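You operate a simulated robot arm through the tools that you are given. There is no shell and no other tool.

The job below is to be done with a simulated two-armed robot. You get a single attempt, and the scene is never put back.

Task
Pick up the cream labelled meter from the left bench table with one hand, pass it to the other hand and put it on the number thirty-seven table patch.

It is judged by the outcome, as a careful person would: the job done as asked, and still so three seconds after it is handed in. It fails if anything else is knocked over, pushed out of place, dropped, spilled or broken.

Robot
Two 7-joint arms with two-finger parallel grippers on one trunk, on a base that moves. Base frame: it is fixed to the floor where the robot stands at the start and does not move with it; the origin is under the middle of the robot, x ahead of it, y to its left, z up. Lengths are in m, angles in degrees, forces in N, time in s.
The left shoulder is at the start at [0.124, 0.171, 1.162], the right one opposite. With the tool pointing down near the work surface each hand reaches from about 0.1 to 0.88 m from the robot's upright axis, wherever it stands, measured 20 degrees to its own side. Places, roughly: labelled meter [1.75, 3.5, 0.75]; number thirty-seven table patch (29x18 cm) [1.06, 2.86, 0.66]. Payload 4.4 kg a hand.
Tool frame (each hand has its own): the origin (TCP) lies between the finger pads and is the grasp point; the fingertips stand 0.023 m ahead of it; z points along the fingers, y is the line along which they close. Largest opening 0.094 m; finger width 0.038, thickness 0.01; the body of the gripper, 0.054 by 0.096 m, starts 0.039 m behind the TCP.
Orientation is told as [roll, pitch, yaw] about the base's x, y, z axes, in that order, counted from this pose: with the fingers straight down and closing along the base's y, the tool's x points along the base's -x, its y along +y and its z along -z.

Tools
- The arms move only by the tool step_arm. It takes "left_moves", "right_moves" or both (then of equal length, played together; a hand with none holds still); each is a list of rows, each an object of numbers (a shift or turn left out is 0, a gripper value left out holds the last): "tx", "ty", "tz": the shift along the base's x, y, z in m; "rx", "ry", "rz": the turn, a rotation vector about the base's x, y, z in degrees; "jaw": the finger opening in m, from 0 to 0.094. In form: [{"tx": .., "ty": .., "tz": .., "rx": .., "ry": .., "rz": .., "jaw": ..}, ...]. A call has 1 to 20 rows; each row is the pose to reach, as a shift and turn from the pose commanded when the call began. A row lasts 0.2 s, in which the tool goes at most 0.05 m and 8.6 degrees; a call with a longer step from one row to the next is refused whole, and so is a gripper value outside its range. Where a pose cannot be reached the arm comes as near as it can. A force on the tool above 40 N (or 10 N above the force at the start of the call, whichever is more), or a blocked arm, ends the call early, and 0.2 s more pass. Each finger travels about 0.072 m/s and halts on what it meets, pressing with about 25 N; the grip force reading is that of the motor and also rises with nothing between the fingers. The clock runs only during rows and for 0.2 s after the last one: add rows that repeat a pose to give the fingers time. The reply holds the time, the measured pose of the TCP, the force on the tool along the base axes, the opening and the grip force, in the units named above and with some noise, with the torque about the TCP (base axes, N m) and any sound that the robot's microphone picked up.
- Cameras (640 x 400 px; columns grow to the right, rows downward): "scene" is now at [0.2333, -0.0197, 1.2813]; the picture's right is [-0.04, -1.00, 0.00], its down [-0.67, 0.03, -0.75] and it looks along [0.74, -0.03, -0.67] (base axes); focal length 270 px, centre (320, 200). "left" rides on the left gripper at [0.086, -0.016, -0.075] in its tool frame; the picture's right is [0.18, 0.98, 0.00], its down [-0.58, 0.11, -0.81] and it looks along [-0.79, 0.15, 0.59] (tool axes); focal length 243 px, centre (320, 200). "right" rides on the right gripper at [0.086, 0.016, -0.075] in its tool frame; the picture's right is [-0.18, 0.98, 0.00], its down [-0.58, -0.11, -0.81] and it looks along [-0.79, -0.15, 0.59] (tool axes); focal length 243 px, centre (320, 200). There is no depth. A picture from a camera that has moved, and an enlarged one, comes with that camera's place and axes in the base frame and with its lens. The place of the scene camera against the robot may be out by one fixed shift of up to 0.025 m in any direction.
- camera(camera): a new picture of that camera. It takes no simulated time.
- raise_lower(by): moves the trunk up (or, below 0, down) by that many m; the arms and the scene camera ride with it, the base frame stays. It gives what a move gives, with no picture.
- steer(legs): drives the robot by 1 to 6 legs, each [ahead, left, turn to the left] in m, m and degrees, along the robot's own axes; the way and the turn of a leg run together, so that a leg with both is an arc; at most 1.5 m and 180 degrees a leg. The arms and the cameras ride along, it lands a little off, and it stops where it bumps. It gives what a move gives.
- head_to(pan, tilt): turns the head with the scene camera to pan (to the left, within 80 degrees either way) and tilt (down, from -29 to 69), counted from straight ahead of the robot (the tilt from the chest, where the trunk bows). It gives what a move gives.
- enlarge(camera, box): a new picture of the part [left, top, right, bottom] of that camera's present view, enlarged. It takes no simulated time.
- close_job(): hands the job in; it is judged then, once.

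Nothing tells you exact positions but the pictures and the camera data. Unless the task says otherwise, let go and move clear before handing in.

The tools are called after ">>>" as a command line: name --argument value ..., lists and objects as JSON in quotes. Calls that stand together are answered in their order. step_arm: Moves the arms, as the interface text tells. Its arguments: {"type":"object","properties":{"left_moves":{"type":"array","items":{"type":"object","properties":{"tx":{"type":"number"},"ty":{"type":"number"},"tz":{"type":"number"},"rx":{"type":"number"},"ry":{"type":"number"},"rz":{"type":"number"},"jaw":{"type":"number"}}}},"right_moves":{"type":"array","items":{"type":"object","properties":{"tx":{"type":"number"},"ty":{"type":"number"},"tz":{"type":"number"},"rx":{"type":"number"},"ry":{"type":"number"},"rz":{"type":"number"},"jaw":{"type":"number"}}}}},"required":[]} The other tools are called the same way: raise_lower (by) moves the trunk up or down; steer (legs) drives the base; head_to (pan, tilt) turns the head that bears the scene camera; camera (camera) takes a picture; enlarge (camera, box) takes an enlarged picture of a part of a camera's view; close_job () hands the job in.

At the start:

```text
time: 0.0
left_eef_pos: [0.5365, 0.2596, 0.925]
left_orientation: [0.0, 0.0, 0.0]
left_ft_force: [0.3, 0.8, 0.1]
left_torque: [0.01, -0.02, -0.01]
left_grip_width: 0.0941
left_finger_force: 0.0
right_eef_pos: [0.5937, -0.2416, 0.9267]
right_orientation: [-0.1, 0.0, 0.0]
right_ft_force: [1.3, -0.3, 0.1]
right_torque: [0.01, 0.0, 0.0]
right_grip_width: 0.094
right_finger_force: 0.0
trunk travel left (down, up): [-0.175, 0.213]
robot x, y, heading: [-0.0002, -0.0012, 0.1]
head pan, tilt (commanded): [-2.5, 41.8]
```

scene: 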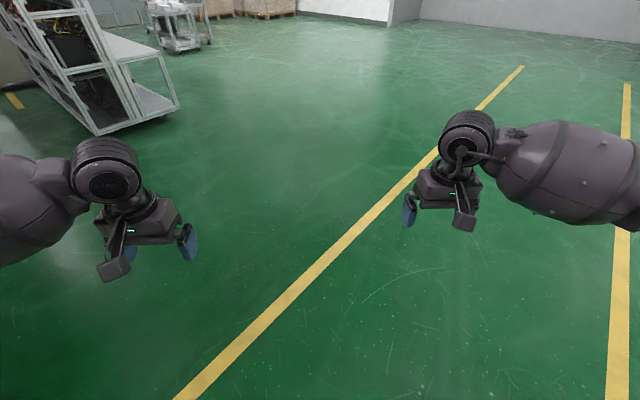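
right: 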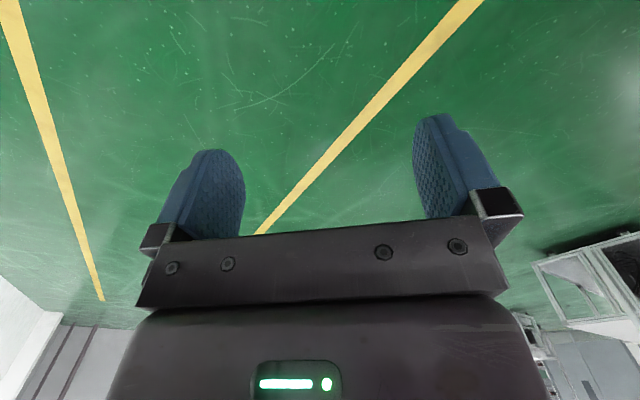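
left: 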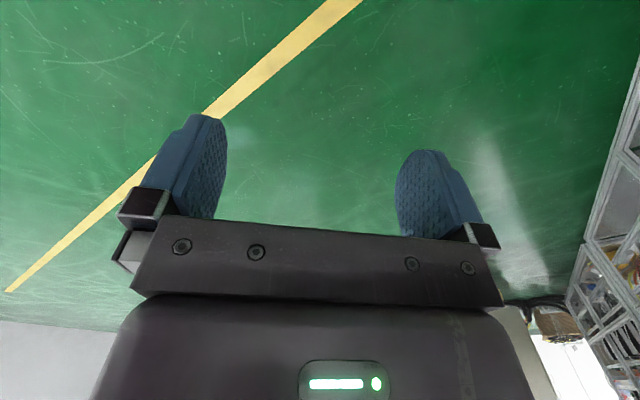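

I see open green floor ahead, a metal shelf/bench structure to the left. The targets are far to the left (y about 3), so I'll turn the head left to look first.

>>> head_to --pan 60 --tilt 20

```text
time: 1.3
left_eef_pos: [0.5378, 0.2595, 0.9233]
left_orientation: [-0.1, 0.0, 0.0]
left_ft_force: [0.3, 0.5, 0.1]
left_torque: [-0.03, -0.01, -0.01]
left_grip_width: 0.094
left_finger_force: 0.0
right_eef_pos: [0.5941, -0.2421, 0.9276]
right_orientation: [0.1, 0.0, 0.0]
right_ft_force: [0.4, 0.1, -0.9]
right_torque: [-0.01, -0.01, -0.04]
right_grip_width: 0.0939
right_finger_force: 0.0
trunk travel left (down, up): [-0.175, 0.213]
robot x, y, heading: [-0.0013, -0.0015, 0.2]
head pan, tilt (commanded): [60.0, 20.0]
```

Now taking a picture of the left side.

>>> camera --camera "scene"

```text
taken
camera scene: at [0.1963, 0.0646, 1.3154], right [0.87, -0.5, 0.0], down [-0.17, -0.3, -0.94], along [0.47, 0.81, -0.34], focal length 270 px, centre (320, 200)
```

scene: 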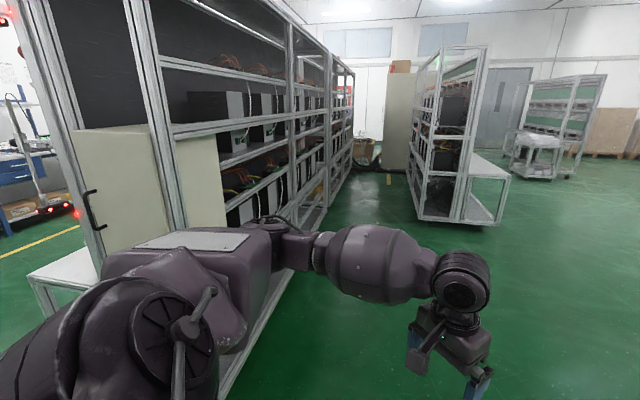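

>>> head_to --pan 80 --tilt 35

>>> camera --camera "scene"

```text
time: 2.2
left_eef_pos: [0.5374, 0.2593, 0.9242]
left_orientation: [0.0, -0.1, -0.1]
left_ft_force: [0.1, -0.4, -0.6]
left_torque: [-0.01, -0.04, 0.03]
left_grip_width: 0.094
left_finger_force: 0.1
right_eef_pos: [0.5938, -0.2414, 0.9266]
right_orientation: [0.1, 0.1, -0.1]
right_ft_force: [0.5, -0.1, -0.2]
right_torque: [0.02, 0.02, -0.02]
right_grip_width: 0.0938
right_finger_force: 0.1
trunk travel left (down, up): [-0.175, 0.213]
robot x, y, heading: [0.0006, -0.0008, -0.1]
head pan, tilt (commanded): [80.0, 35.0]
```

```text
taken
camera scene: at [0.165, 0.0707, 1.2916], right [0.98, -0.17, 0.0], down [-0.1, -0.56, -0.82], along [0.14, 0.81, -0.57], focal length 270 px, centre (320, 200)
```

scene: 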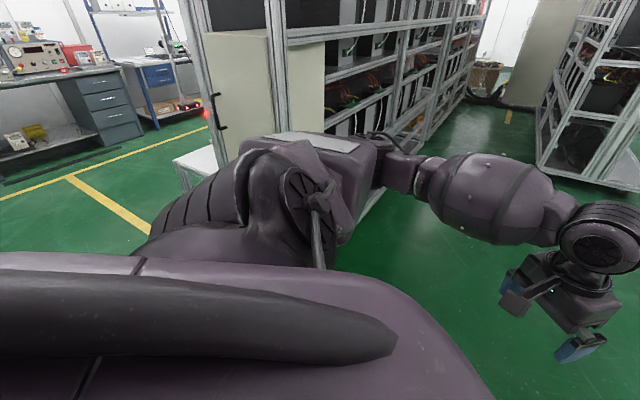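

The rack has a white bench on its far (north-west) side, so the meter and patch are likely on the other side of it. I'll turn the base left in place to see how to get round.

>>> steer --legs '[[0, 0, 90]]'

>>> head_to --pan 0 --tilt 25

>>> camera --camera "scene"

```text
time: 6.4
left_eef_pos: [-0.2568, 0.5387, 0.9243]
left_orientation: [0.0, 0.0, 89.6]
left_ft_force: [-0.3, 0.1, -0.9]
left_torque: [-0.02, 0.03, -0.01]
left_grip_width: 0.0935
left_finger_force: 0.1
right_eef_pos: [0.2455, 0.592, 0.9276]
right_orientation: [0.0, -0.1, 89.6]
right_ft_force: [-0.2, -0.2, -0.8]
right_torque: [0.0, 0.04, 0.03]
right_grip_width: 0.0942
right_finger_force: 0.1
trunk travel left (down, up): [-0.175, 0.213]
robot x, y, heading: [-0.001, -0.0002, 89.3]
head pan, tilt (commanded): [80.0, 35.0]
```

```text
time: 7.9
left_eef_pos: [-0.2556, 0.5392, 0.9256]
left_orientation: [0.1, 0.0, 89.6]
left_ft_force: [1.4, -0.1, 0.3]
left_torque: [-0.01, 0.02, -0.01]
left_grip_width: 0.0939
left_finger_force: 0.0
right_eef_pos: [0.2452, 0.5921, 0.9276]
right_orientation: [0.0, 0.0, 89.7]
right_ft_force: [1.0, 0.0, 0.2]
right_torque: [-0.03, 0.02, -0.03]
right_grip_width: 0.094
right_finger_force: 0.0
trunk travel left (down, up): [-0.175, 0.213]
robot x, y, heading: [-0.0047, -0.0005, 89.7]
head pan, tilt (commanded): [0.0, 25.0]
```

```text
taken
camera scene: at [-0.0017, 0.2289, 1.3073], right [1.0, -0.01, 0.0], down [0.0, -0.42, -0.91], along [0.01, 0.91, -0.42], focal length 270 px, centre (320, 200)
```

scene: 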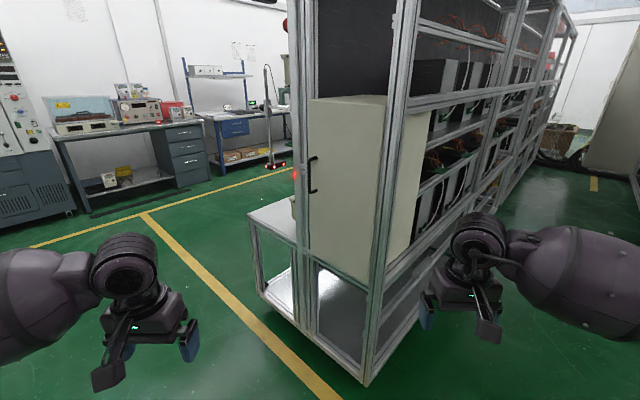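

The rack's near end is at about (0.2,1.0) to (-0.35,1.56) and the bench runs off at 45 degrees on its far side. I'll drive around its end: turn to heading 135, go 2.2 m, then turn to look along the bench.

>>> steer --legs '[[0, 0.15, 45], [1.1, 0, 0], [1.1, 0, 0], [0, 0, -90]]'

>>> camera --camera "scene"

```text
time: 24.6
left_eef_pos: [-1.4827, 2.074, 0.9251]
left_orientation: [0.0, 0.0, 45.5]
left_ft_force: [0.7, -0.3, -0.1]
left_torque: [0.01, -0.02, 0.01]
left_grip_width: 0.0937
left_finger_force: 0.1
right_eef_pos: [-1.0854, 1.764, 0.9264]
right_orientation: [0.1, 0.0, 45.5]
right_ft_force: [0.0, 0.1, 1.3]
right_torque: [0.02, 0.03, -0.01]
right_grip_width: 0.094
right_finger_force: 0.2
trunk travel left (down, up): [-0.175, 0.213]
robot x, y, heading: [-1.6759, 1.5094, 45.5]
head pan, tilt (commanded): [0.0, 25.0]
```

```text
taken
camera scene: at [-1.5059, 1.6679, 1.3073], right [0.71, -0.7, 0.0], down [-0.3, -0.3, -0.91], along [0.63, 0.65, -0.42], focal length 270 px, centre (320, 200)
```

scene: 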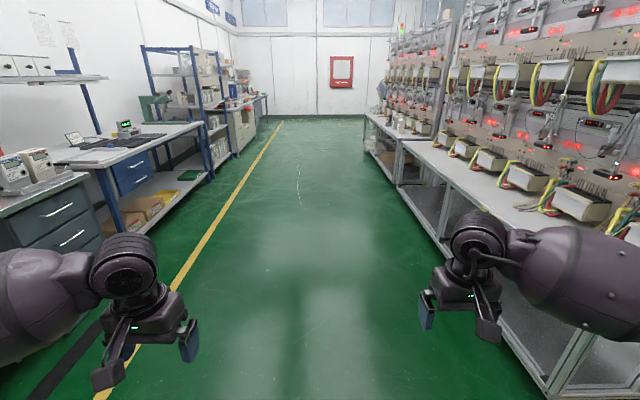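

I see the long bench on the right with many cream meters, and a second bench beyond it. I'll enlarge around where the meter (≈(400,121)) and patch (≈(420,145)) should be.

>>> enlarge --camera "scene" --box '[340, 80, 500, 180]'

>>> enlarge --camera "scene" --box '[420, 100, 640, 240]'

```text
4.00 times, centred on (420, 130) of scene
camera zoom: at [-1.5059, 1.6679, 1.3073], right [0.71, -0.7, 0.0], down [-0.3, -0.3, -0.91], along [0.63, 0.65, -0.42], focal length 1080 px, centre (-80, 480)
```

zoom: 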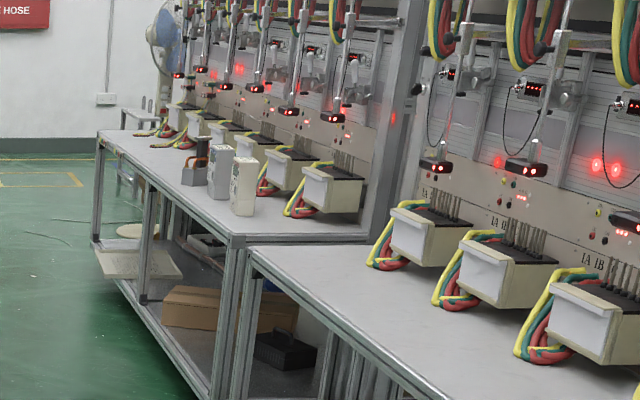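

```text
2.86 times, centred on (530, 170) of scene
camera zoom: at [-1.5059, 1.6679, 1.3073], right [0.71, -0.7, 0.0], down [-0.3, -0.3, -0.91], along [0.63, 0.65, -0.42], focal length 771 px, centre (-280, 286)
```

zoom: 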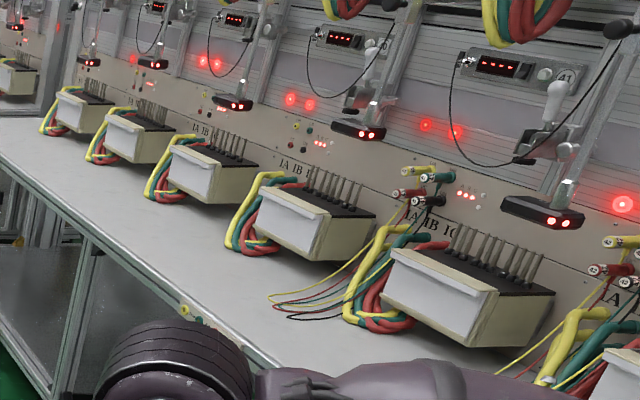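

The left bench holds three objects standing upright near its front (a dark one, a grey one, and a cream one nearest); the patch is on the right bench. I'll drive along the aisle and turn to face the bench.

>>> steer --legs '[[1.5, 0.1, 0], [1.5, 0, 0], [0.2, 0, -90]]'

>>> camera --camera "scene"

```text
refused: leg 1 is longer than a leg can be; nothing moved
```

```text
taken
camera scene: at [-1.5059, 1.6679, 1.3073], right [0.71, -0.7, 0.0], down [-0.3, -0.3, -0.91], along [0.63, 0.65, -0.42], focal length 270 px, centre (320, 200)
```

scene: 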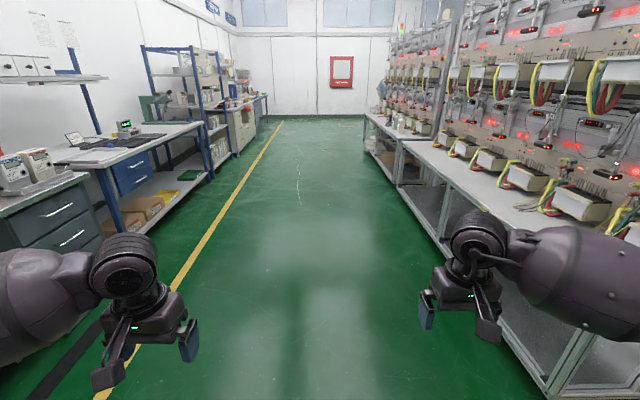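

The first leg was slightly too long; I'll shorten the legs and drive along the aisle, then face the bench.

>>> steer --legs '[[1.4, 0.1, 0], [1.4, 0, 0], [0.3, 0, 0], [0, 0, -90]]'

>>> camera --camera "scene"

```text
time: 43.6
left_eef_pos: [1.0023, 3.6043, 0.9243]
left_orientation: [-0.1, -0.1, -43.8]
left_ft_force: [0.1, 0.4, 0.5]
left_torque: [-0.02, 0.01, 0.04]
left_grip_width: 0.094
left_finger_force: 0.1
right_eef_pos: [0.6946, 3.2031, 0.9264]
right_orientation: [0.1, -0.1, -43.9]
right_ft_force: [0.1, -0.5, 0.0]
right_torque: [0.02, 0.03, 0.01]
right_grip_width: 0.094
right_finger_force: 0.1
trunk travel left (down, up): [-0.175, 0.213]
robot x, y, heading: [0.4331, 3.7892, -43.8]
head pan, tilt (commanded): [0.0, 25.0]
```

```text
taken
camera scene: at [0.6079, 3.6036, 1.3073], right [-0.69, -0.72, 0.0], down [-0.3, 0.29, -0.91], along [0.65, -0.63, -0.42], focal length 270 px, centre (320, 200)
```

scene: 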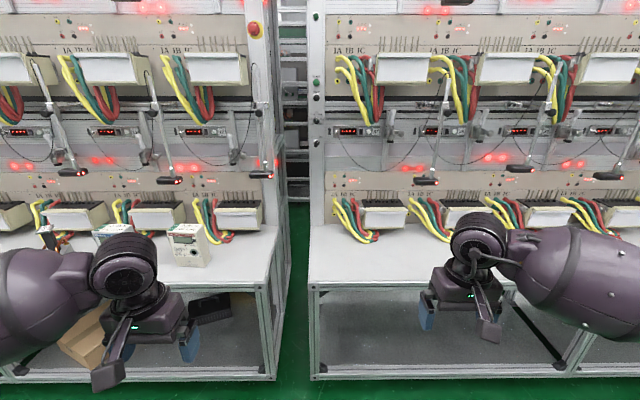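

Now facing both benches: the cream meter is at about (187,245) on the left bench and the right bench is bare in front. I'll look more closely at both.

>>> enlarge --camera "scene" --box '[20, 180, 300, 300]'

>>> enlarge --camera "scene" --box '[300, 170, 640, 300]'

>>> camera --camera "right"

>>> camera --camera "left"

```text
2.29 times, centred on (160, 240) of scene
camera zoom: at [0.6079, 3.6036, 1.3073], right [-0.69, -0.72, 0.0], down [-0.3, 0.29, -0.91], along [0.65, -0.63, -0.42], focal length 617 px, centre (686, 109)
```

zoom: 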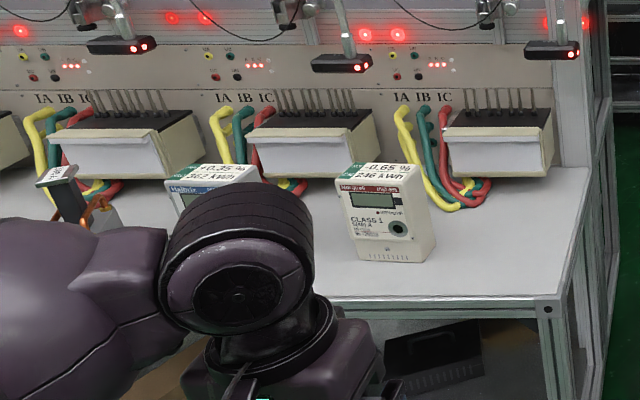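

```text
1.88 times, centred on (470, 235) of scene
camera zoom: at [0.6079, 3.6036, 1.3073], right [-0.69, -0.72, 0.0], down [-0.3, 0.29, -0.91], along [0.65, -0.63, -0.42], focal length 508 px, centre (38, 134)
```

zoom: 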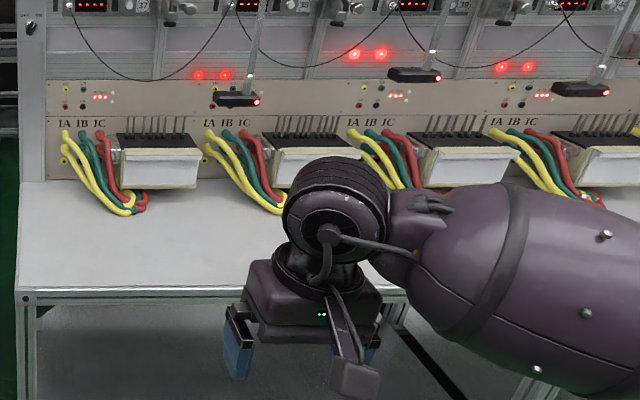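

```text
taken
camera right: at [0.6449, 3.276, 1.0003], right [0.81, 0.58, 0.0], down [0.34, -0.48, 0.81], along [0.47, -0.66, -0.59], focal length 243 px, centre (320, 200)
```

right: 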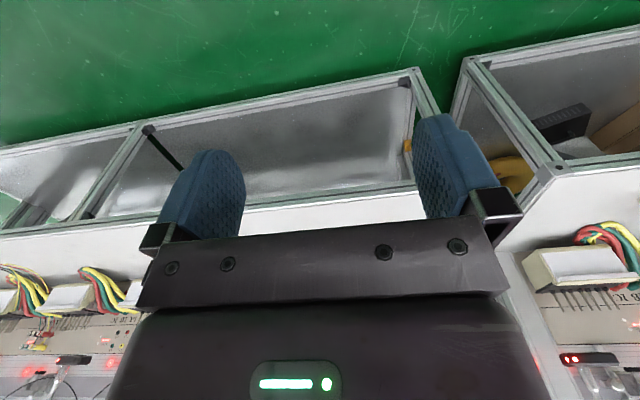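

```text
taken
camera left: at [0.9272, 3.6537, 0.9979], right [0.55, 0.84, 0.0], down [0.49, -0.32, 0.81], along [0.67, -0.44, -0.59], focal length 243 px, centre (320, 200)
```

left: 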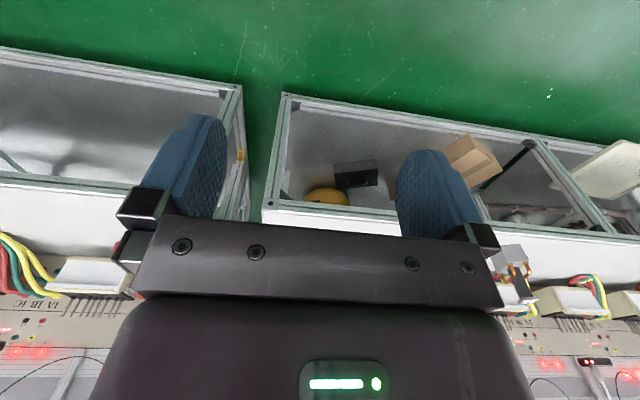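

The stations are numbered along the top of each bench; the first station on the right bench looks like 37. Two upright meters stand on the left bench, so I need to see which is the cream one; I'll check labels and drive left 0.6 m for a clear view.

>>> enlarge --camera "scene" --box '[310, 110, 470, 210]'

>>> steer --legs '[[0, 0.6, 0]]'

>>> camera --camera "scene"

```text
4.00 times, centred on (390, 160) of scene
camera zoom: at [0.6079, 3.6036, 1.3073], right [-0.69, -0.72, 0.0], down [-0.3, 0.29, -0.91], along [0.65, -0.63, -0.42], focal length 1080 px, centre (40, 360)
```

zoom: 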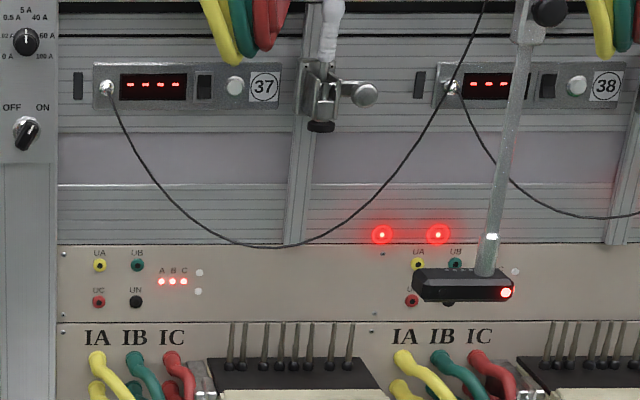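

```text
time: 49.4
left_eef_pos: [1.4183, 4.0455, 0.9247]
left_orientation: [0.0, 0.0, -43.3]
left_ft_force: [0.3, 0.2, 0.5]
left_torque: [0.03, -0.06, 0.0]
left_grip_width: 0.0937
left_finger_force: 0.0
right_eef_pos: [1.1151, 3.642, 0.9277]
right_orientation: [0.0, 0.1, -43.3]
right_ft_force: [-0.2, -0.5, 0.2]
right_torque: [0.01, 0.02, -0.02]
right_grip_width: 0.0939
right_finger_force: 0.0
trunk travel left (down, up): [-0.175, 0.213]
robot x, y, heading: [0.8484, 4.2274, -43.2]
head pan, tilt (commanded): [0.0, 25.0]
```

```text
taken
camera scene: at [1.0238, 4.0406, 1.3073], right [-0.69, -0.73, 0.0], down [-0.31, 0.29, -0.91], along [0.66, -0.62, -0.42], focal length 270 px, centre (320, 200)
```

scene: 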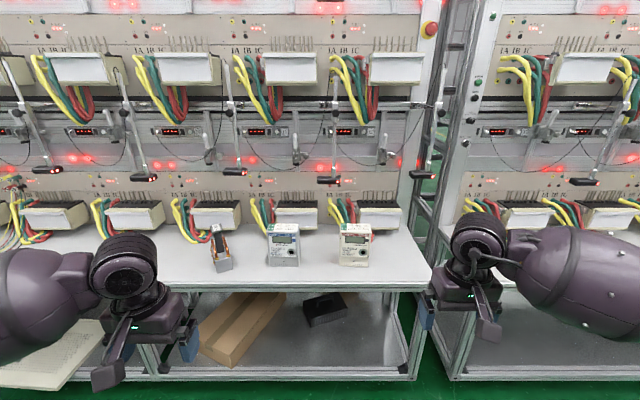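

>>> enlarge --camera "scene" --box '[190, 190, 430, 300]'

>>> enlarge --camera "scene" --box '[255, 205, 385, 285]'

```text
2.67 times, centred on (310, 245) of scene
camera zoom: at [1.0238, 4.0406, 1.3073], right [-0.69, -0.73, 0.0], down [-0.31, 0.29, -0.91], along [0.66, -0.62, -0.42], focal length 720 px, centre (347, 80)
```

zoom: 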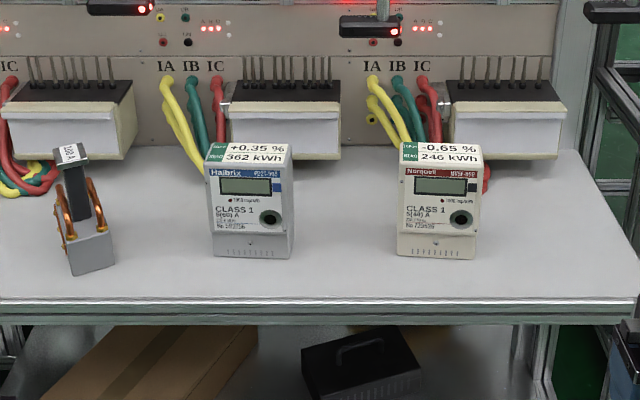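

```text
4.92 times, centred on (320, 245) of scene
camera zoom: at [1.0238, 4.0406, 1.3073], right [-0.69, -0.73, 0.0], down [-0.31, 0.29, -0.91], along [0.66, -0.62, -0.42], focal length 1329 px, centre (320, -22)
```

zoom: 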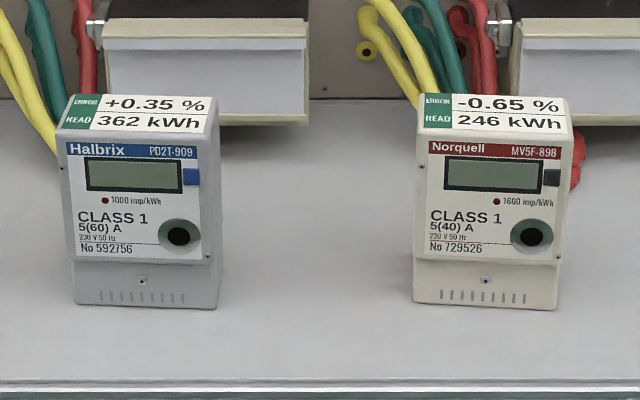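

I see the grey Halbrix meter and, to its right, the cream Norquell meter (about (1.53,3.39), ~0.11 m wide, ~0.056 m deep, ~0.15 m tall). It is too wide to grip across, so I'll grip front-to-back; first I'll test the needed hand orientations in free air, well away from the bench.

>>> step_arm --left_moves '[{"rz": -8.2}, {"rz": -16.4}, {"rz": -24.6}, {"rz": -32.8}, {"rz": -41}, {"rz": -49.2}, {"rz": -57.4}, {"rz": -65.6}, {"rz": -73.8}, {"rz": -82}, {"rz": -90}, {"rz": -90}]' --right_moves '[{"rz": 8.2}, {"rz": 16.4}, {"rz": 24.6}, {"rz": 32.8}, {"rz": 41}, {"rz": 49.2}, {"rz": 57.4}, {"rz": 65.6}, {"rz": 73.8}, {"rz": 82}, {"rz": 90}, {"rz": 90}]'

>>> camera --camera "scene"

```text
time: 52.0
left_eef_pos: [1.416, 4.0448, 0.923]
left_orientation: [-0.1, -0.1, -133.5]
left_ft_force: [1.0, 0.6, -0.7]
left_torque: [-0.01, -0.03, 0.0]
left_grip_width: 0.0939
left_finger_force: 0.0
right_eef_pos: [1.0809, 3.7502, 0.8652]
right_orientation: [-0.5, 0.1, 46.6]
right_ft_force: [-0.6, -0.6, -0.4]
right_torque: [-0.01, 0.03, 0.0]
right_grip_width: 0.0941
right_finger_force: 0.0
right hand out of reach, approached as far as the arm can: row 7, 8, 9, 10, 11, 12
trunk travel left (down, up): [-0.175, 0.213]
robot x, y, heading: [0.847, 4.2225, -43.5]
head pan, tilt (commanded): [0.0, 25.0]
```

```text
taken
camera scene: at [1.0236, 4.0404, 1.3072], right [-0.69, -0.73, 0.0], down [-0.31, 0.29, -0.91], along [0.66, -0.62, -0.42], focal length 270 px, centre (320, 200)
```

scene: 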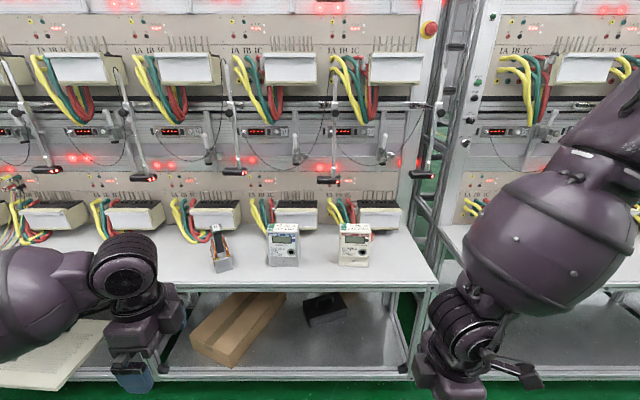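

Left hand took the -90° yaw fine; the right hand ran out of reach at that distance. I'll bring the right hand closer in and test its 45° tilt (leaning right) there.

>>> step_arm --right_moves '[{"tx": -0.03, "ty": 0.028}, {"tx": -0.06, "ty": 0.056}, {"tx": -0.09, "ty": 0.085}, {"tx": -0.11, "ty": 0.104}, {"tx": -0.11, "ty": 0.104, "rx": 5.44, "ry": -5.16}, {"tx": -0.11, "ty": 0.104, "rx": 10.88, "ry": -10.33}, {"tx": -0.11, "ty": 0.104, "rx": 16.32, "ry": -15.49}, {"tx": -0.11, "ty": 0.104, "rx": 21.76, "ry": -20.65}, {"tx": -0.11, "ty": 0.104, "rx": 27.2, "ry": -25.8}, {"tx": -0.11, "ty": 0.104, "rx": 32.6, "ry": -31.0}, {"tx": -0.11, "ty": 0.104, "rx": 32.6, "ry": -31.0}]'

>>> camera --camera "scene"

```text
time: 54.4
left_eef_pos: [1.4181, 4.0457, 0.9237]
left_orientation: [0.0, 0.0, -133.4]
left_ft_force: [0.8, -0.1, 0.0]
left_torque: [0.03, 0.04, 0.03]
left_grip_width: 0.0941
left_finger_force: 0.1
right_eef_pos: [0.9703, 3.8541, 0.8585]
right_orientation: [-0.1, -45.0, 46.8]
right_ft_force: [-0.1, 0.1, -0.7]
right_torque: [0.0, 0.0, 0.03]
right_grip_width: 0.0942
right_finger_force: 0.1
right hand out of reach, approached as far as the arm can: row 3, 4, 5, 6, 7, 8, 9
trunk travel left (down, up): [-0.175, 0.213]
robot x, y, heading: [0.8475, 4.221, -43.2]
head pan, tilt (commanded): [0.0, 25.0]
```

```text
taken
camera scene: at [1.024, 4.0405, 1.3072], right [-0.69, -0.73, 0.0], down [-0.31, 0.29, -0.91], along [0.66, -0.62, -0.42], focal length 270 px, centre (320, 200)
```

scene: 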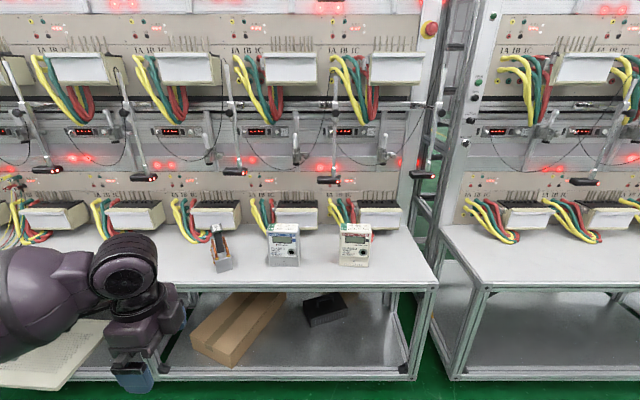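

The 45° tilt works closer in. Now the view of the right bench is clear, so I'll look for the patch in front of station 37.

>>> enlarge --camera "scene" --box '[430, 110, 640, 300]'

>>> camera --camera "right"

```text
2.11 times, centred on (535, 205) of scene
camera zoom: at [1.024, 4.0405, 1.3072], right [-0.69, -0.73, 0.0], down [-0.31, 0.29, -0.91], along [0.66, -0.62, -0.42], focal length 568 px, centre (-133, 190)
```

zoom: 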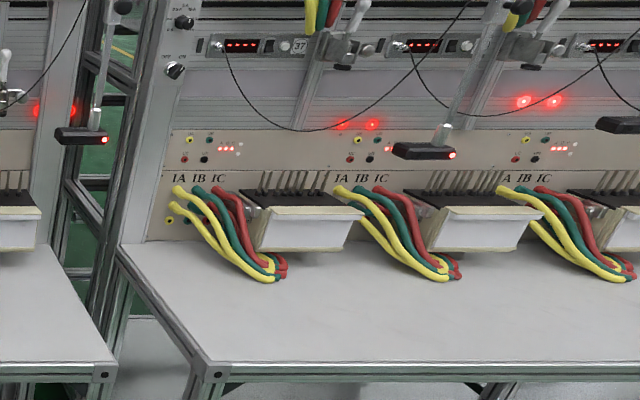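

```text
taken
camera right: at [0.8809, 3.7834, 0.849], right [-0.63, 0.77, 0.13], down [-0.03, -0.19, 0.98], along [0.78, 0.61, 0.14], focal length 243 px, centre (320, 200)
```

right: 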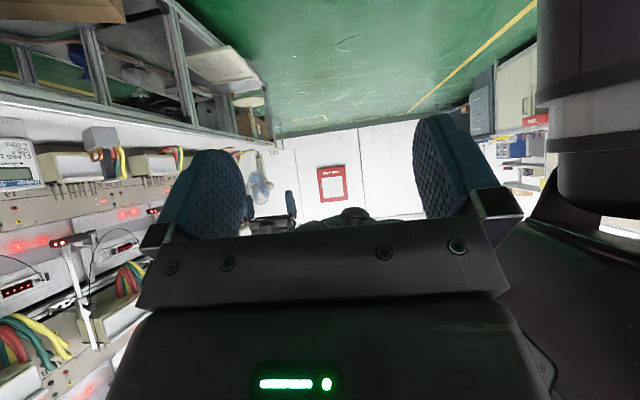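

No visible marking: the patch is the clear table area before station 37, and the given place (1.06, 2.86) agrees with the station centre. Next I'll find out which wrist yaws the right arm takes easily, starting by undoing the tilt.

>>> step_arm --right_moves '[{"rx": -5.47, "ry": 5.13}, {"rx": -10.9, "ry": 10.27}, {"rx": -16.4, "ry": 15.4}, {"rx": -21.9, "ry": 20.5}, {"rx": -27.3, "ry": 25.7}, {"rx": -32.8, "ry": 30.8}]'

>>> step_arm --right_moves '[{"rz": -8.2}, {"rz": -16.4}, {"rz": -24.6}, {"rz": -32.8}, {"rz": -41}, {"rz": -49.2}, {"rz": -57.4}, {"rz": -65.6}, {"rz": -73.8}, {"rz": -82}, {"rz": -90}, {"rz": -98.2}, {"rz": -106.4}, {"rz": -114.6}, {"rz": -122.8}, {"rz": -131}, {"rz": -139.2}, {"rz": -147.4}, {"rz": -155.6}, {"rz": -163.8}]'

>>> camera --camera "scene"

```text
time: 55.8
left_eef_pos: [1.4158, 4.0444, 0.9258]
left_orientation: [0.2, 0.0, -133.2]
left_ft_force: [-1.0, 0.6, -0.3]
left_torque: [0.01, -0.05, -0.04]
left_grip_width: 0.0939
left_finger_force: 0.1
right_eef_pos: [1.0312, 3.9203, 0.8647]
right_orientation: [-1.4, -3.1, 42.4]
right_ft_force: [-2.3, 0.3, -0.9]
right_torque: [-0.06, -0.12, 0.02]
right_grip_width: 0.094
right_finger_force: 0.0
right hand out of reach, approached as far as the arm can: row 1, 2, 3, 4, 5, 6
trunk travel left (down, up): [-0.175, 0.213]
robot x, y, heading: [0.8463, 4.2229, -43.2]
head pan, tilt (commanded): [0.0, 25.0]
```

```text
time: 60.0
left_eef_pos: [1.4162, 4.0454, 0.9232]
left_orientation: [0.0, 0.0, -133.3]
left_ft_force: [-0.1, -0.5, -0.1]
left_torque: [0.0, 0.01, -0.01]
left_grip_width: 0.0939
left_finger_force: 0.0
right_eef_pos: [1.0204, 3.9257, 0.8534]
right_orientation: [-0.1, 0.3, -117.8]
right_ft_force: [-0.9, -0.2, -0.4]
right_torque: [-0.03, 0.01, 0.01]
right_grip_width: 0.0939
right_finger_force: 0.1
trunk travel left (down, up): [-0.175, 0.213]
robot x, y, heading: [0.8485, 4.2237, -43.2]
head pan, tilt (commanded): [0.0, 25.0]
```

```text
taken
camera scene: at [1.0236, 4.0405, 1.3073], right [-0.69, -0.73, 0.0], down [-0.31, 0.29, -0.91], along [0.66, -0.62, -0.42], focal length 270 px, centre (320, 200)
```

scene: 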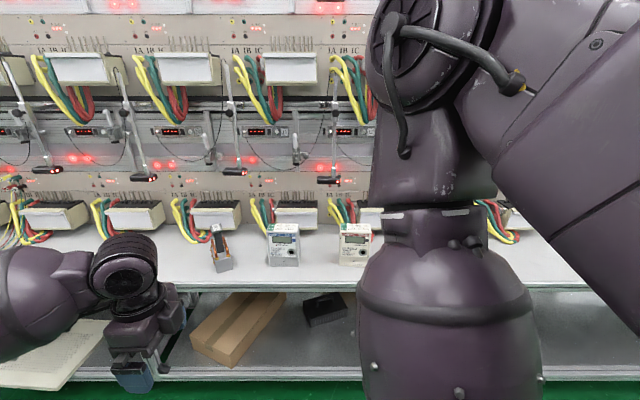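

The right arm went into an elbow-up shape. I'll bring the right hand back to its starting pose relative to the robot to restore a good arm shape.

>>> step_arm --right_moves '[{"tx": 0.0096, "ty": -0.0285, "tz": 0.0073, "rz": 7.46}, {"tx": 0.0191, "ty": -0.057, "tz": 0.0146, "rz": 14.9}, {"tx": 0.0287, "ty": -0.0855, "tz": 0.0219, "rz": 22.4}, {"tx": 0.0382, "ty": -0.114, "tz": 0.0292, "rz": 29.8}, {"tx": 0.0478, "ty": -0.1425, "tz": 0.0365, "rz": 37.3}, {"tx": 0.0574, "ty": -0.171, "tz": 0.0438, "rz": 44.8}, {"tx": 0.067, "ty": -0.1995, "tz": 0.0511, "rz": 52.2}, {"tx": 0.0765, "ty": -0.228, "tz": 0.0584, "rz": 59.7}, {"tx": 0.086, "ty": -0.2565, "tz": 0.0657, "rz": 67.1}, {"tx": 0.0956, "ty": -0.285, "tz": 0.073, "rz": 74.6}, {"tx": 0.0956, "ty": -0.285, "tz": 0.073, "rz": 74.6}]'

>>> camera --camera "scene"

```text
time: 62.4
left_eef_pos: [1.4164, 4.0449, 0.9247]
left_orientation: [-0.1, 0.0, -133.3]
left_ft_force: [0.5, 0.1, -0.8]
left_torque: [-0.01, 0.0, -0.01]
left_grip_width: 0.0941
left_finger_force: 0.1
right_eef_pos: [1.1107, 3.6405, 0.9266]
right_orientation: [-0.3, 0.1, -42.3]
right_ft_force: [-0.5, 0.5, 0.7]
right_torque: [0.01, 0.0, 0.0]
right_grip_width: 0.0941
right_finger_force: 0.1
trunk travel left (down, up): [-0.175, 0.213]
robot x, y, heading: [0.8505, 4.2245, -43.3]
head pan, tilt (commanded): [0.0, 25.0]
```

```text
taken
camera scene: at [1.0237, 4.0409, 1.3074], right [-0.69, -0.73, 0.0], down [-0.31, 0.29, -0.91], along [0.66, -0.62, -0.42], focal length 270 px, centre (320, 200)
```

scene: 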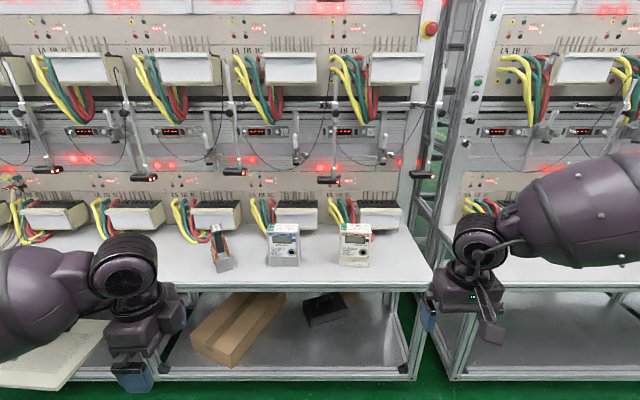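

The right arm is back near its starting shape. Now I'll test right yaw in the -90° direction.

>>> step_arm --right_moves '[{"rz": -8.2}, {"rz": -16.4}, {"rz": -24.6}, {"rz": -32.8}, {"rz": -41}, {"rz": -49.2}, {"rz": -57.4}, {"rz": -65.6}, {"rz": -73.8}, {"rz": -82}, {"rz": -90}, {"rz": -90}]'

>>> camera --camera "scene"

```text
time: 65.0
left_eef_pos: [1.4161, 4.0447, 0.9235]
left_orientation: [0.0, 0.0, -133.4]
left_ft_force: [-0.1, 1.2, -0.5]
left_torque: [-0.01, 0.03, 0.0]
left_grip_width: 0.094
left_finger_force: 0.0
right_eef_pos: [1.1119, 3.6432, 0.9262]
right_orientation: [-0.3, -0.1, -132.5]
right_ft_force: [-0.4, -0.1, -0.5]
right_torque: [0.01, -0.01, -0.03]
right_grip_width: 0.0939
right_finger_force: 0.1
trunk travel left (down, up): [-0.175, 0.213]
robot x, y, heading: [0.8475, 4.2233, -43.4]
head pan, tilt (commanded): [0.0, 25.0]
```

```text
taken
camera scene: at [1.0237, 4.0405, 1.3073], right [-0.69, -0.73, 0.0], down [-0.31, 0.29, -0.91], along [0.66, -0.62, -0.42], focal length 270 px, centre (320, 200)
```

scene: 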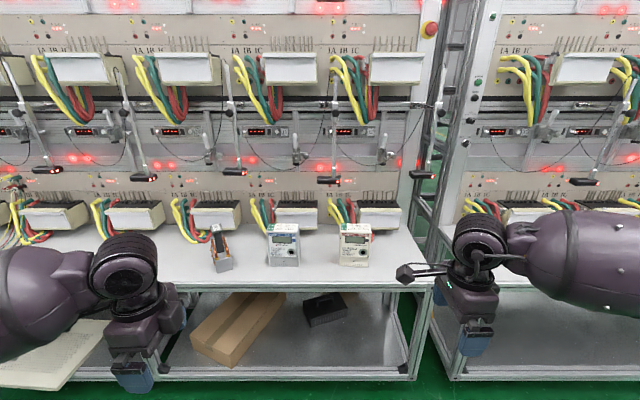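

Right yaw -90° works well. Plan: left hand grips the meter from above, right hand takes it from the right side with fingers pointing left-down. I'll test the right hand's tilt of 65° now in free air.

>>> step_arm --right_moves '[{"rx": 5.9, "ry": -5.57}, {"rx": 11.8, "ry": -11.1}, {"rx": 17.7, "ry": -16.7}, {"rx": 23.6, "ry": -22.3}, {"rx": 29.5, "ry": -27.8}, {"rx": 35.4, "ry": -33.4}, {"rx": 41.3, "ry": -39}, {"rx": 47.2, "ry": -44.6}, {"rx": 47.2, "ry": -44.6}]'

>>> camera --camera "scene"

```text
time: 67.0
left_eef_pos: [1.4173, 4.045, 0.9243]
left_orientation: [-0.1, 0.0, -133.3]
left_ft_force: [1.3, 0.7, -0.1]
left_torque: [0.01, 0.0, 0.0]
left_grip_width: 0.0941
left_finger_force: 0.1
right_eef_pos: [1.1132, 3.6422, 0.9264]
right_orientation: [2.0, 65.0, -130.9]
right_ft_force: [0.7, -1.2, 0.4]
right_torque: [0.01, -0.02, -0.01]
right_grip_width: 0.0941
right_finger_force: 0.0
trunk travel left (down, up): [-0.175, 0.213]
robot x, y, heading: [0.8496, 4.2262, -43.3]
head pan, tilt (commanded): [0.0, 25.0]
```

```text
taken
camera scene: at [1.0236, 4.0406, 1.3074], right [-0.69, -0.73, 0.0], down [-0.31, 0.29, -0.91], along [0.66, -0.62, -0.42], focal length 270 px, centre (320, 200)
```

scene: 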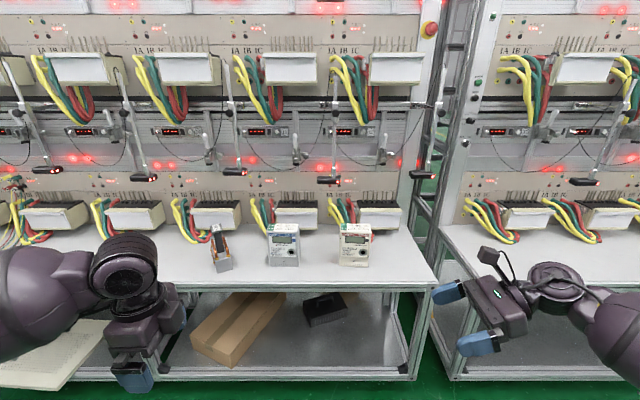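

That orientation is reachable with a natural arm shape. Now I'll test going down to placing height (z≈0.71) and also swinging to the handover area, still in free air.

>>> step_arm --right_moves '[{"tz": -0.04}, {"tz": -0.08}, {"tz": -0.12}, {"tz": -0.16}, {"tz": -0.2}, {"tz": -0.22}, {"tz": -0.22}]'

>>> camera --camera "scene"

```text
time: 68.6
left_eef_pos: [1.4179, 4.0444, 0.9246]
left_orientation: [0.0, 0.0, -133.4]
left_ft_force: [-0.8, -0.2, -0.2]
left_torque: [0.01, 0.01, -0.01]
left_grip_width: 0.0941
left_finger_force: 0.0
right_eef_pos: [1.1118, 3.6435, 0.7058]
right_orientation: [1.9, 64.9, -131.0]
right_ft_force: [-0.7, 0.4, 0.1]
right_torque: [0.0, 0.0, 0.02]
right_grip_width: 0.0939
right_finger_force: 0.0
trunk travel left (down, up): [-0.175, 0.213]
robot x, y, heading: [0.8503, 4.2275, -43.0]
head pan, tilt (commanded): [0.0, 25.0]
```

```text
taken
camera scene: at [1.0236, 4.0405, 1.3074], right [-0.69, -0.73, 0.0], down [-0.31, 0.29, -0.91], along [0.66, -0.62, -0.42], focal length 270 px, centre (320, 200)
```

scene: 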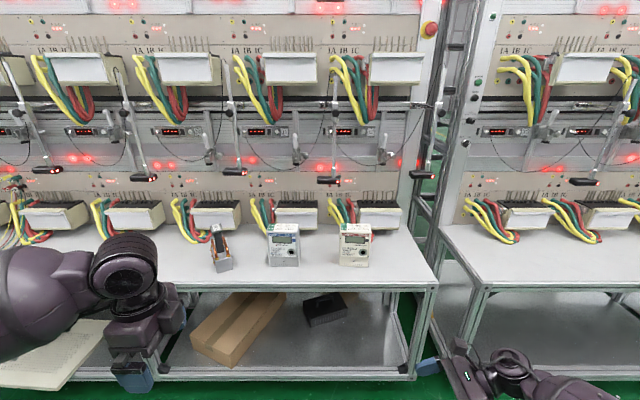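

>>> head_to --pan -25 --tilt 50

>>> camera --camera "scene"

>>> camera --camera "right"

>>> camera --camera "left"

```text
time: 69.5
left_eef_pos: [1.418, 4.0449, 0.9243]
left_orientation: [0.0, 0.1, -133.3]
left_ft_force: [0.4, 0.4, 0.5]
left_torque: [0.0, 0.03, -0.03]
left_grip_width: 0.094
left_finger_force: 0.0
right_eef_pos: [1.1109, 3.6424, 0.7044]
right_orientation: [1.8, 64.8, -131.1]
right_ft_force: [1.3, -0.2, -0.4]
right_torque: [-0.01, 0.0, 0.01]
right_grip_width: 0.0939
right_finger_force: 0.1
trunk travel left (down, up): [-0.175, 0.213]
robot x, y, heading: [0.8469, 4.2215, -43.3]
head pan, tilt (commanded): [-25.0, 50.0]
```

```text
taken
camera scene: at [0.9852, 4.0321, 1.2699], right [-0.93, -0.37, 0.0], down [-0.28, 0.71, -0.64], along [0.24, -0.6, -0.77], focal length 270 px, centre (320, 200)
```

scene: 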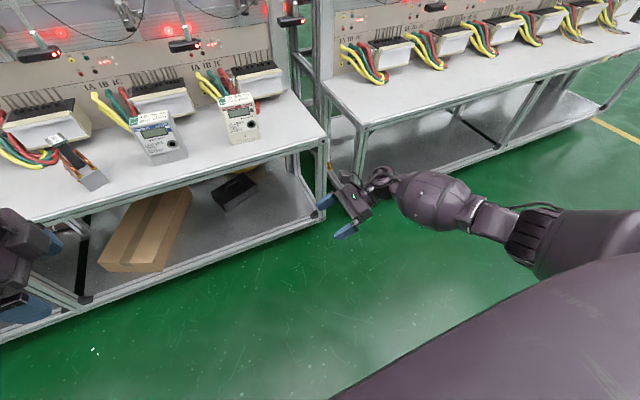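

```text
taken
camera right: at [1.1024, 3.6111, 0.8145], right [0.67, -0.73, -0.15], down [-0.74, -0.65, -0.19], along [0.04, 0.24, -0.97], focal length 243 px, centre (320, 200)
```

right: 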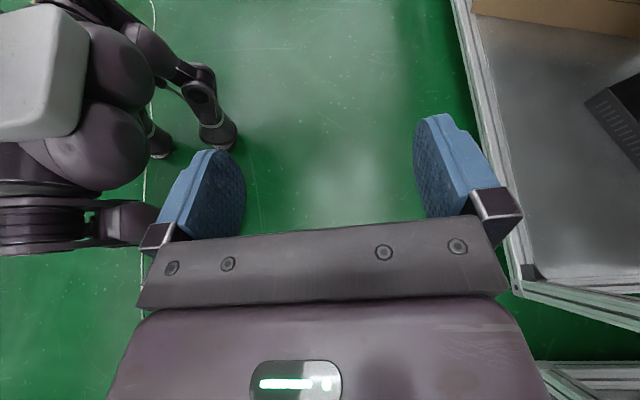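

```text
taken
camera left: at [1.4638, 4.1198, 0.9976], right [0.84, -0.54, 0.0], down [-0.32, -0.5, 0.81], along [-0.44, -0.68, -0.59], focal length 243 px, centre (320, 200)
```

left: 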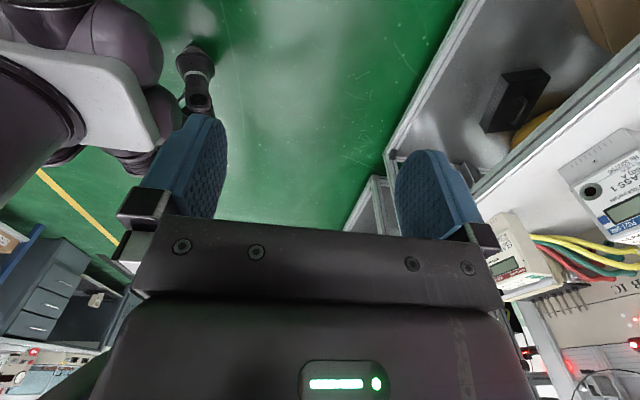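

Everything the right hand needs is reachable. Now I'll raise and retract both hands so the base can approach the bench safely.

>>> step_arm --left_moves '[{"tx": -0.011, "ty": 0.0103, "tz": 0.01}, {"tx": -0.022, "ty": 0.0206, "tz": 0.02}, {"tx": -0.033, "ty": 0.031, "tz": 0.03}, {"tx": -0.044, "ty": 0.041, "tz": 0.04}, {"tx": -0.055, "ty": 0.0514, "tz": 0.05}, {"tx": -0.066, "ty": 0.062, "tz": 0.06}, {"tx": -0.077, "ty": 0.072, "tz": 0.07}, {"tx": -0.0873, "ty": 0.0823, "tz": 0.08}, {"tx": -0.0873, "ty": 0.0823, "tz": 0.08}]' --right_moves '[{"tz": 0.035}, {"tz": 0.07}, {"tx": -0.02, "ty": 0.019, "tz": 0.105}, {"tx": -0.04, "ty": 0.038, "tz": 0.14}, {"tx": -0.06, "ty": 0.057, "tz": 0.175}, {"tx": -0.08, "ty": 0.076, "tz": 0.21}, {"tx": -0.1, "ty": 0.095, "tz": 0.245}, {"tx": -0.1237, "ty": 0.1166, "tz": 0.28}, {"tx": -0.1237, "ty": 0.1166, "tz": 0.28}]'

>>> head_to --pan 0 --tilt 35

>>> camera --camera "scene"

```text
time: 71.5
left_eef_pos: [1.3366, 4.1249, 1.006]
left_orientation: [-0.3, 0.1, -133.3]
left_ft_force: [0.3, 0.0, 0.1]
left_torque: [0.0, 0.01, 0.01]
left_grip_width: 0.0939
left_finger_force: 0.0
left hand out of reach, approached as far as the arm can: row 8, 9
right_eef_pos: [0.9894, 3.758, 0.9848]
right_orientation: [1.6, 64.9, -131.1]
right_ft_force: [-0.1, -0.2, 0.5]
right_torque: [0.01, 0.0, -0.01]
right_grip_width: 0.0939
right_finger_force: 0.2
trunk travel left (down, up): [-0.175, 0.213]
robot x, y, heading: [0.8474, 4.2236, -43.4]
head pan, tilt (commanded): [-25.0, 50.0]
```

```text
time: 72.4
left_eef_pos: [1.3346, 4.1248, 1.0063]
left_orientation: [-0.1, 0.0, -133.4]
left_ft_force: [-0.5, 0.1, -0.6]
left_torque: [-0.02, -0.03, 0.01]
left_grip_width: 0.0941
left_finger_force: 0.1
right_eef_pos: [0.9895, 3.7577, 0.9854]
right_orientation: [1.8, 64.9, -131.0]
right_ft_force: [0.5, 0.1, 0.6]
right_torque: [0.03, 0.01, -0.05]
right_grip_width: 0.0939
right_finger_force: 0.1
trunk travel left (down, up): [-0.175, 0.213]
robot x, y, heading: [0.8507, 4.2273, -43.5]
head pan, tilt (commanded): [0.0, 35.0]
```

```text
taken
camera scene: at [1.0207, 4.0432, 1.2915], right [-0.69, -0.73, 0.0], down [-0.42, 0.39, -0.82], along [0.6, -0.56, -0.57], focal length 270 px, centre (320, 200)
```

scene: 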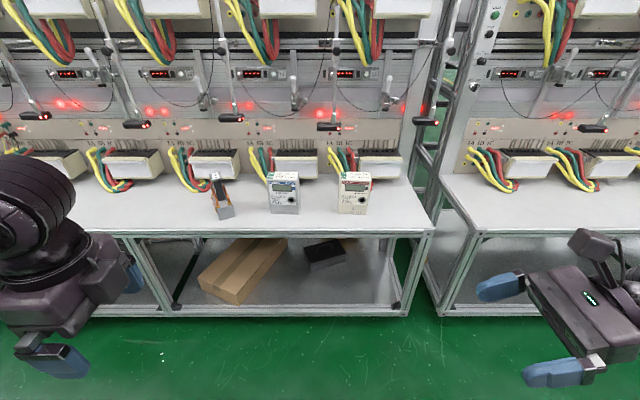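

The left hand is near its limit when held that close, so I'll extend it slightly, then drive right 0.32 m and forward 0.3 m towards the bench.

>>> step_arm --left_moves '[{"tx": 0.02, "ty": -0.019}, {"tx": 0.04, "ty": -0.038}, {"tx": 0.058, "ty": -0.055}, {"tx": 0.058, "ty": -0.055}]'

>>> steer --legs '[[0, -0.32, 0], [0.3, 0, 0]]'

>>> camera --camera "scene"

>>> camera --camera "left"

```text
time: 73.4
left_eef_pos: [1.396, 4.0687, 1.0036]
left_orientation: [0.0, 0.1, -133.3]
left_ft_force: [0.9, 0.2, -0.6]
left_torque: [-0.01, -0.01, -0.02]
left_grip_width: 0.094
left_finger_force: 0.2
right_eef_pos: [0.9891, 3.7582, 0.9841]
right_orientation: [1.8, 65.0, -131.2]
right_ft_force: [-0.6, -0.2, 0.0]
right_torque: [0.0, -0.01, 0.02]
right_grip_width: 0.094
right_finger_force: 0.1
trunk travel left (down, up): [-0.175, 0.213]
robot x, y, heading: [0.8476, 4.225, -43.3]
head pan, tilt (commanded): [0.0, 35.0]
```

```text
time: 78.4
left_eef_pos: [1.3978, 3.6293, 1.004]
left_orientation: [0.0, 0.0, -133.4]
left_ft_force: [0.6, -1.2, 0.2]
left_torque: [0.02, 0.0, 0.03]
left_grip_width: 0.094
left_finger_force: 0.0
right_eef_pos: [0.9902, 3.3195, 0.9842]
right_orientation: [1.7, 65.0, -131.4]
right_ft_force: [0.1, -0.1, -0.2]
right_torque: [0.05, -0.03, 0.02]
right_grip_width: 0.0941
right_finger_force: 0.1
trunk travel left (down, up): [-0.175, 0.213]
robot x, y, heading: [0.855, 3.7844, -43.5]
head pan, tilt (commanded): [0.0, 35.0]
```

```text
taken
camera scene: at [1.0229, 3.6038, 1.2914], right [-0.69, -0.73, 0.0], down [-0.42, 0.4, -0.82], along [0.59, -0.56, -0.57], focal length 270 px, centre (320, 200)
```

scene: 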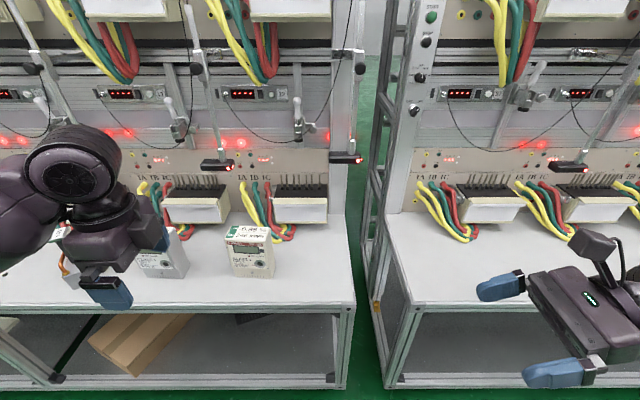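

```text
taken
camera left: at [1.4442, 3.7034, 1.0774], right [0.84, -0.54, 0.0], down [-0.32, -0.5, 0.81], along [-0.44, -0.68, -0.59], focal length 243 px, centre (320, 200)
```

left: 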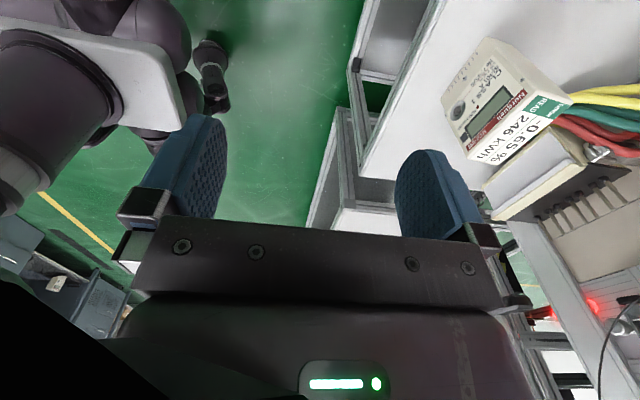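

>>> enlarge --camera "left" --box '[420, 20, 640, 190]'

>>> enlarge --camera "scene" --box '[130, 140, 390, 320]'

```text
2.35 times, centred on (530, 105) of left
camera zoom: at [1.4442, 3.7034, 1.0774], right [0.84, -0.54, 0.0], down [-0.32, -0.5, 0.81], along [-0.44, -0.68, -0.59], focal length 571 px, centre (-174, 424)
```

zoom: 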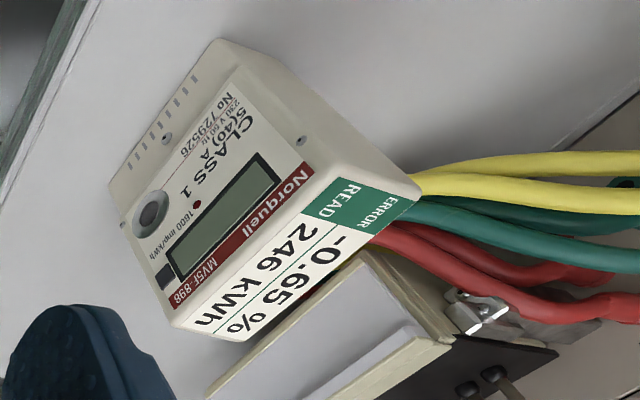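

```text
2.22 times, centred on (260, 230) of scene
camera zoom: at [1.0229, 3.6038, 1.2914], right [-0.69, -0.73, 0.0], down [-0.42, 0.4, -0.82], along [0.59, -0.56, -0.57], focal length 600 px, centre (453, 133)
```

zoom: 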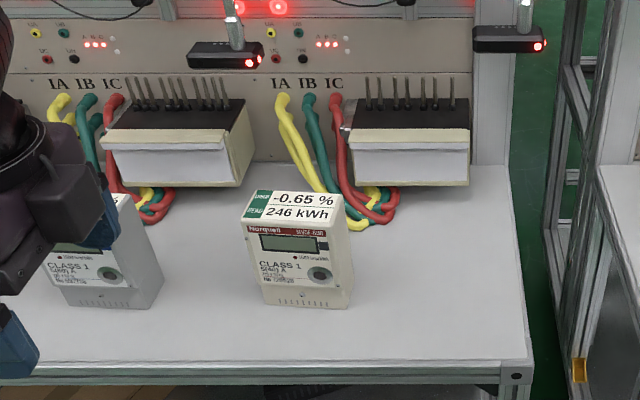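

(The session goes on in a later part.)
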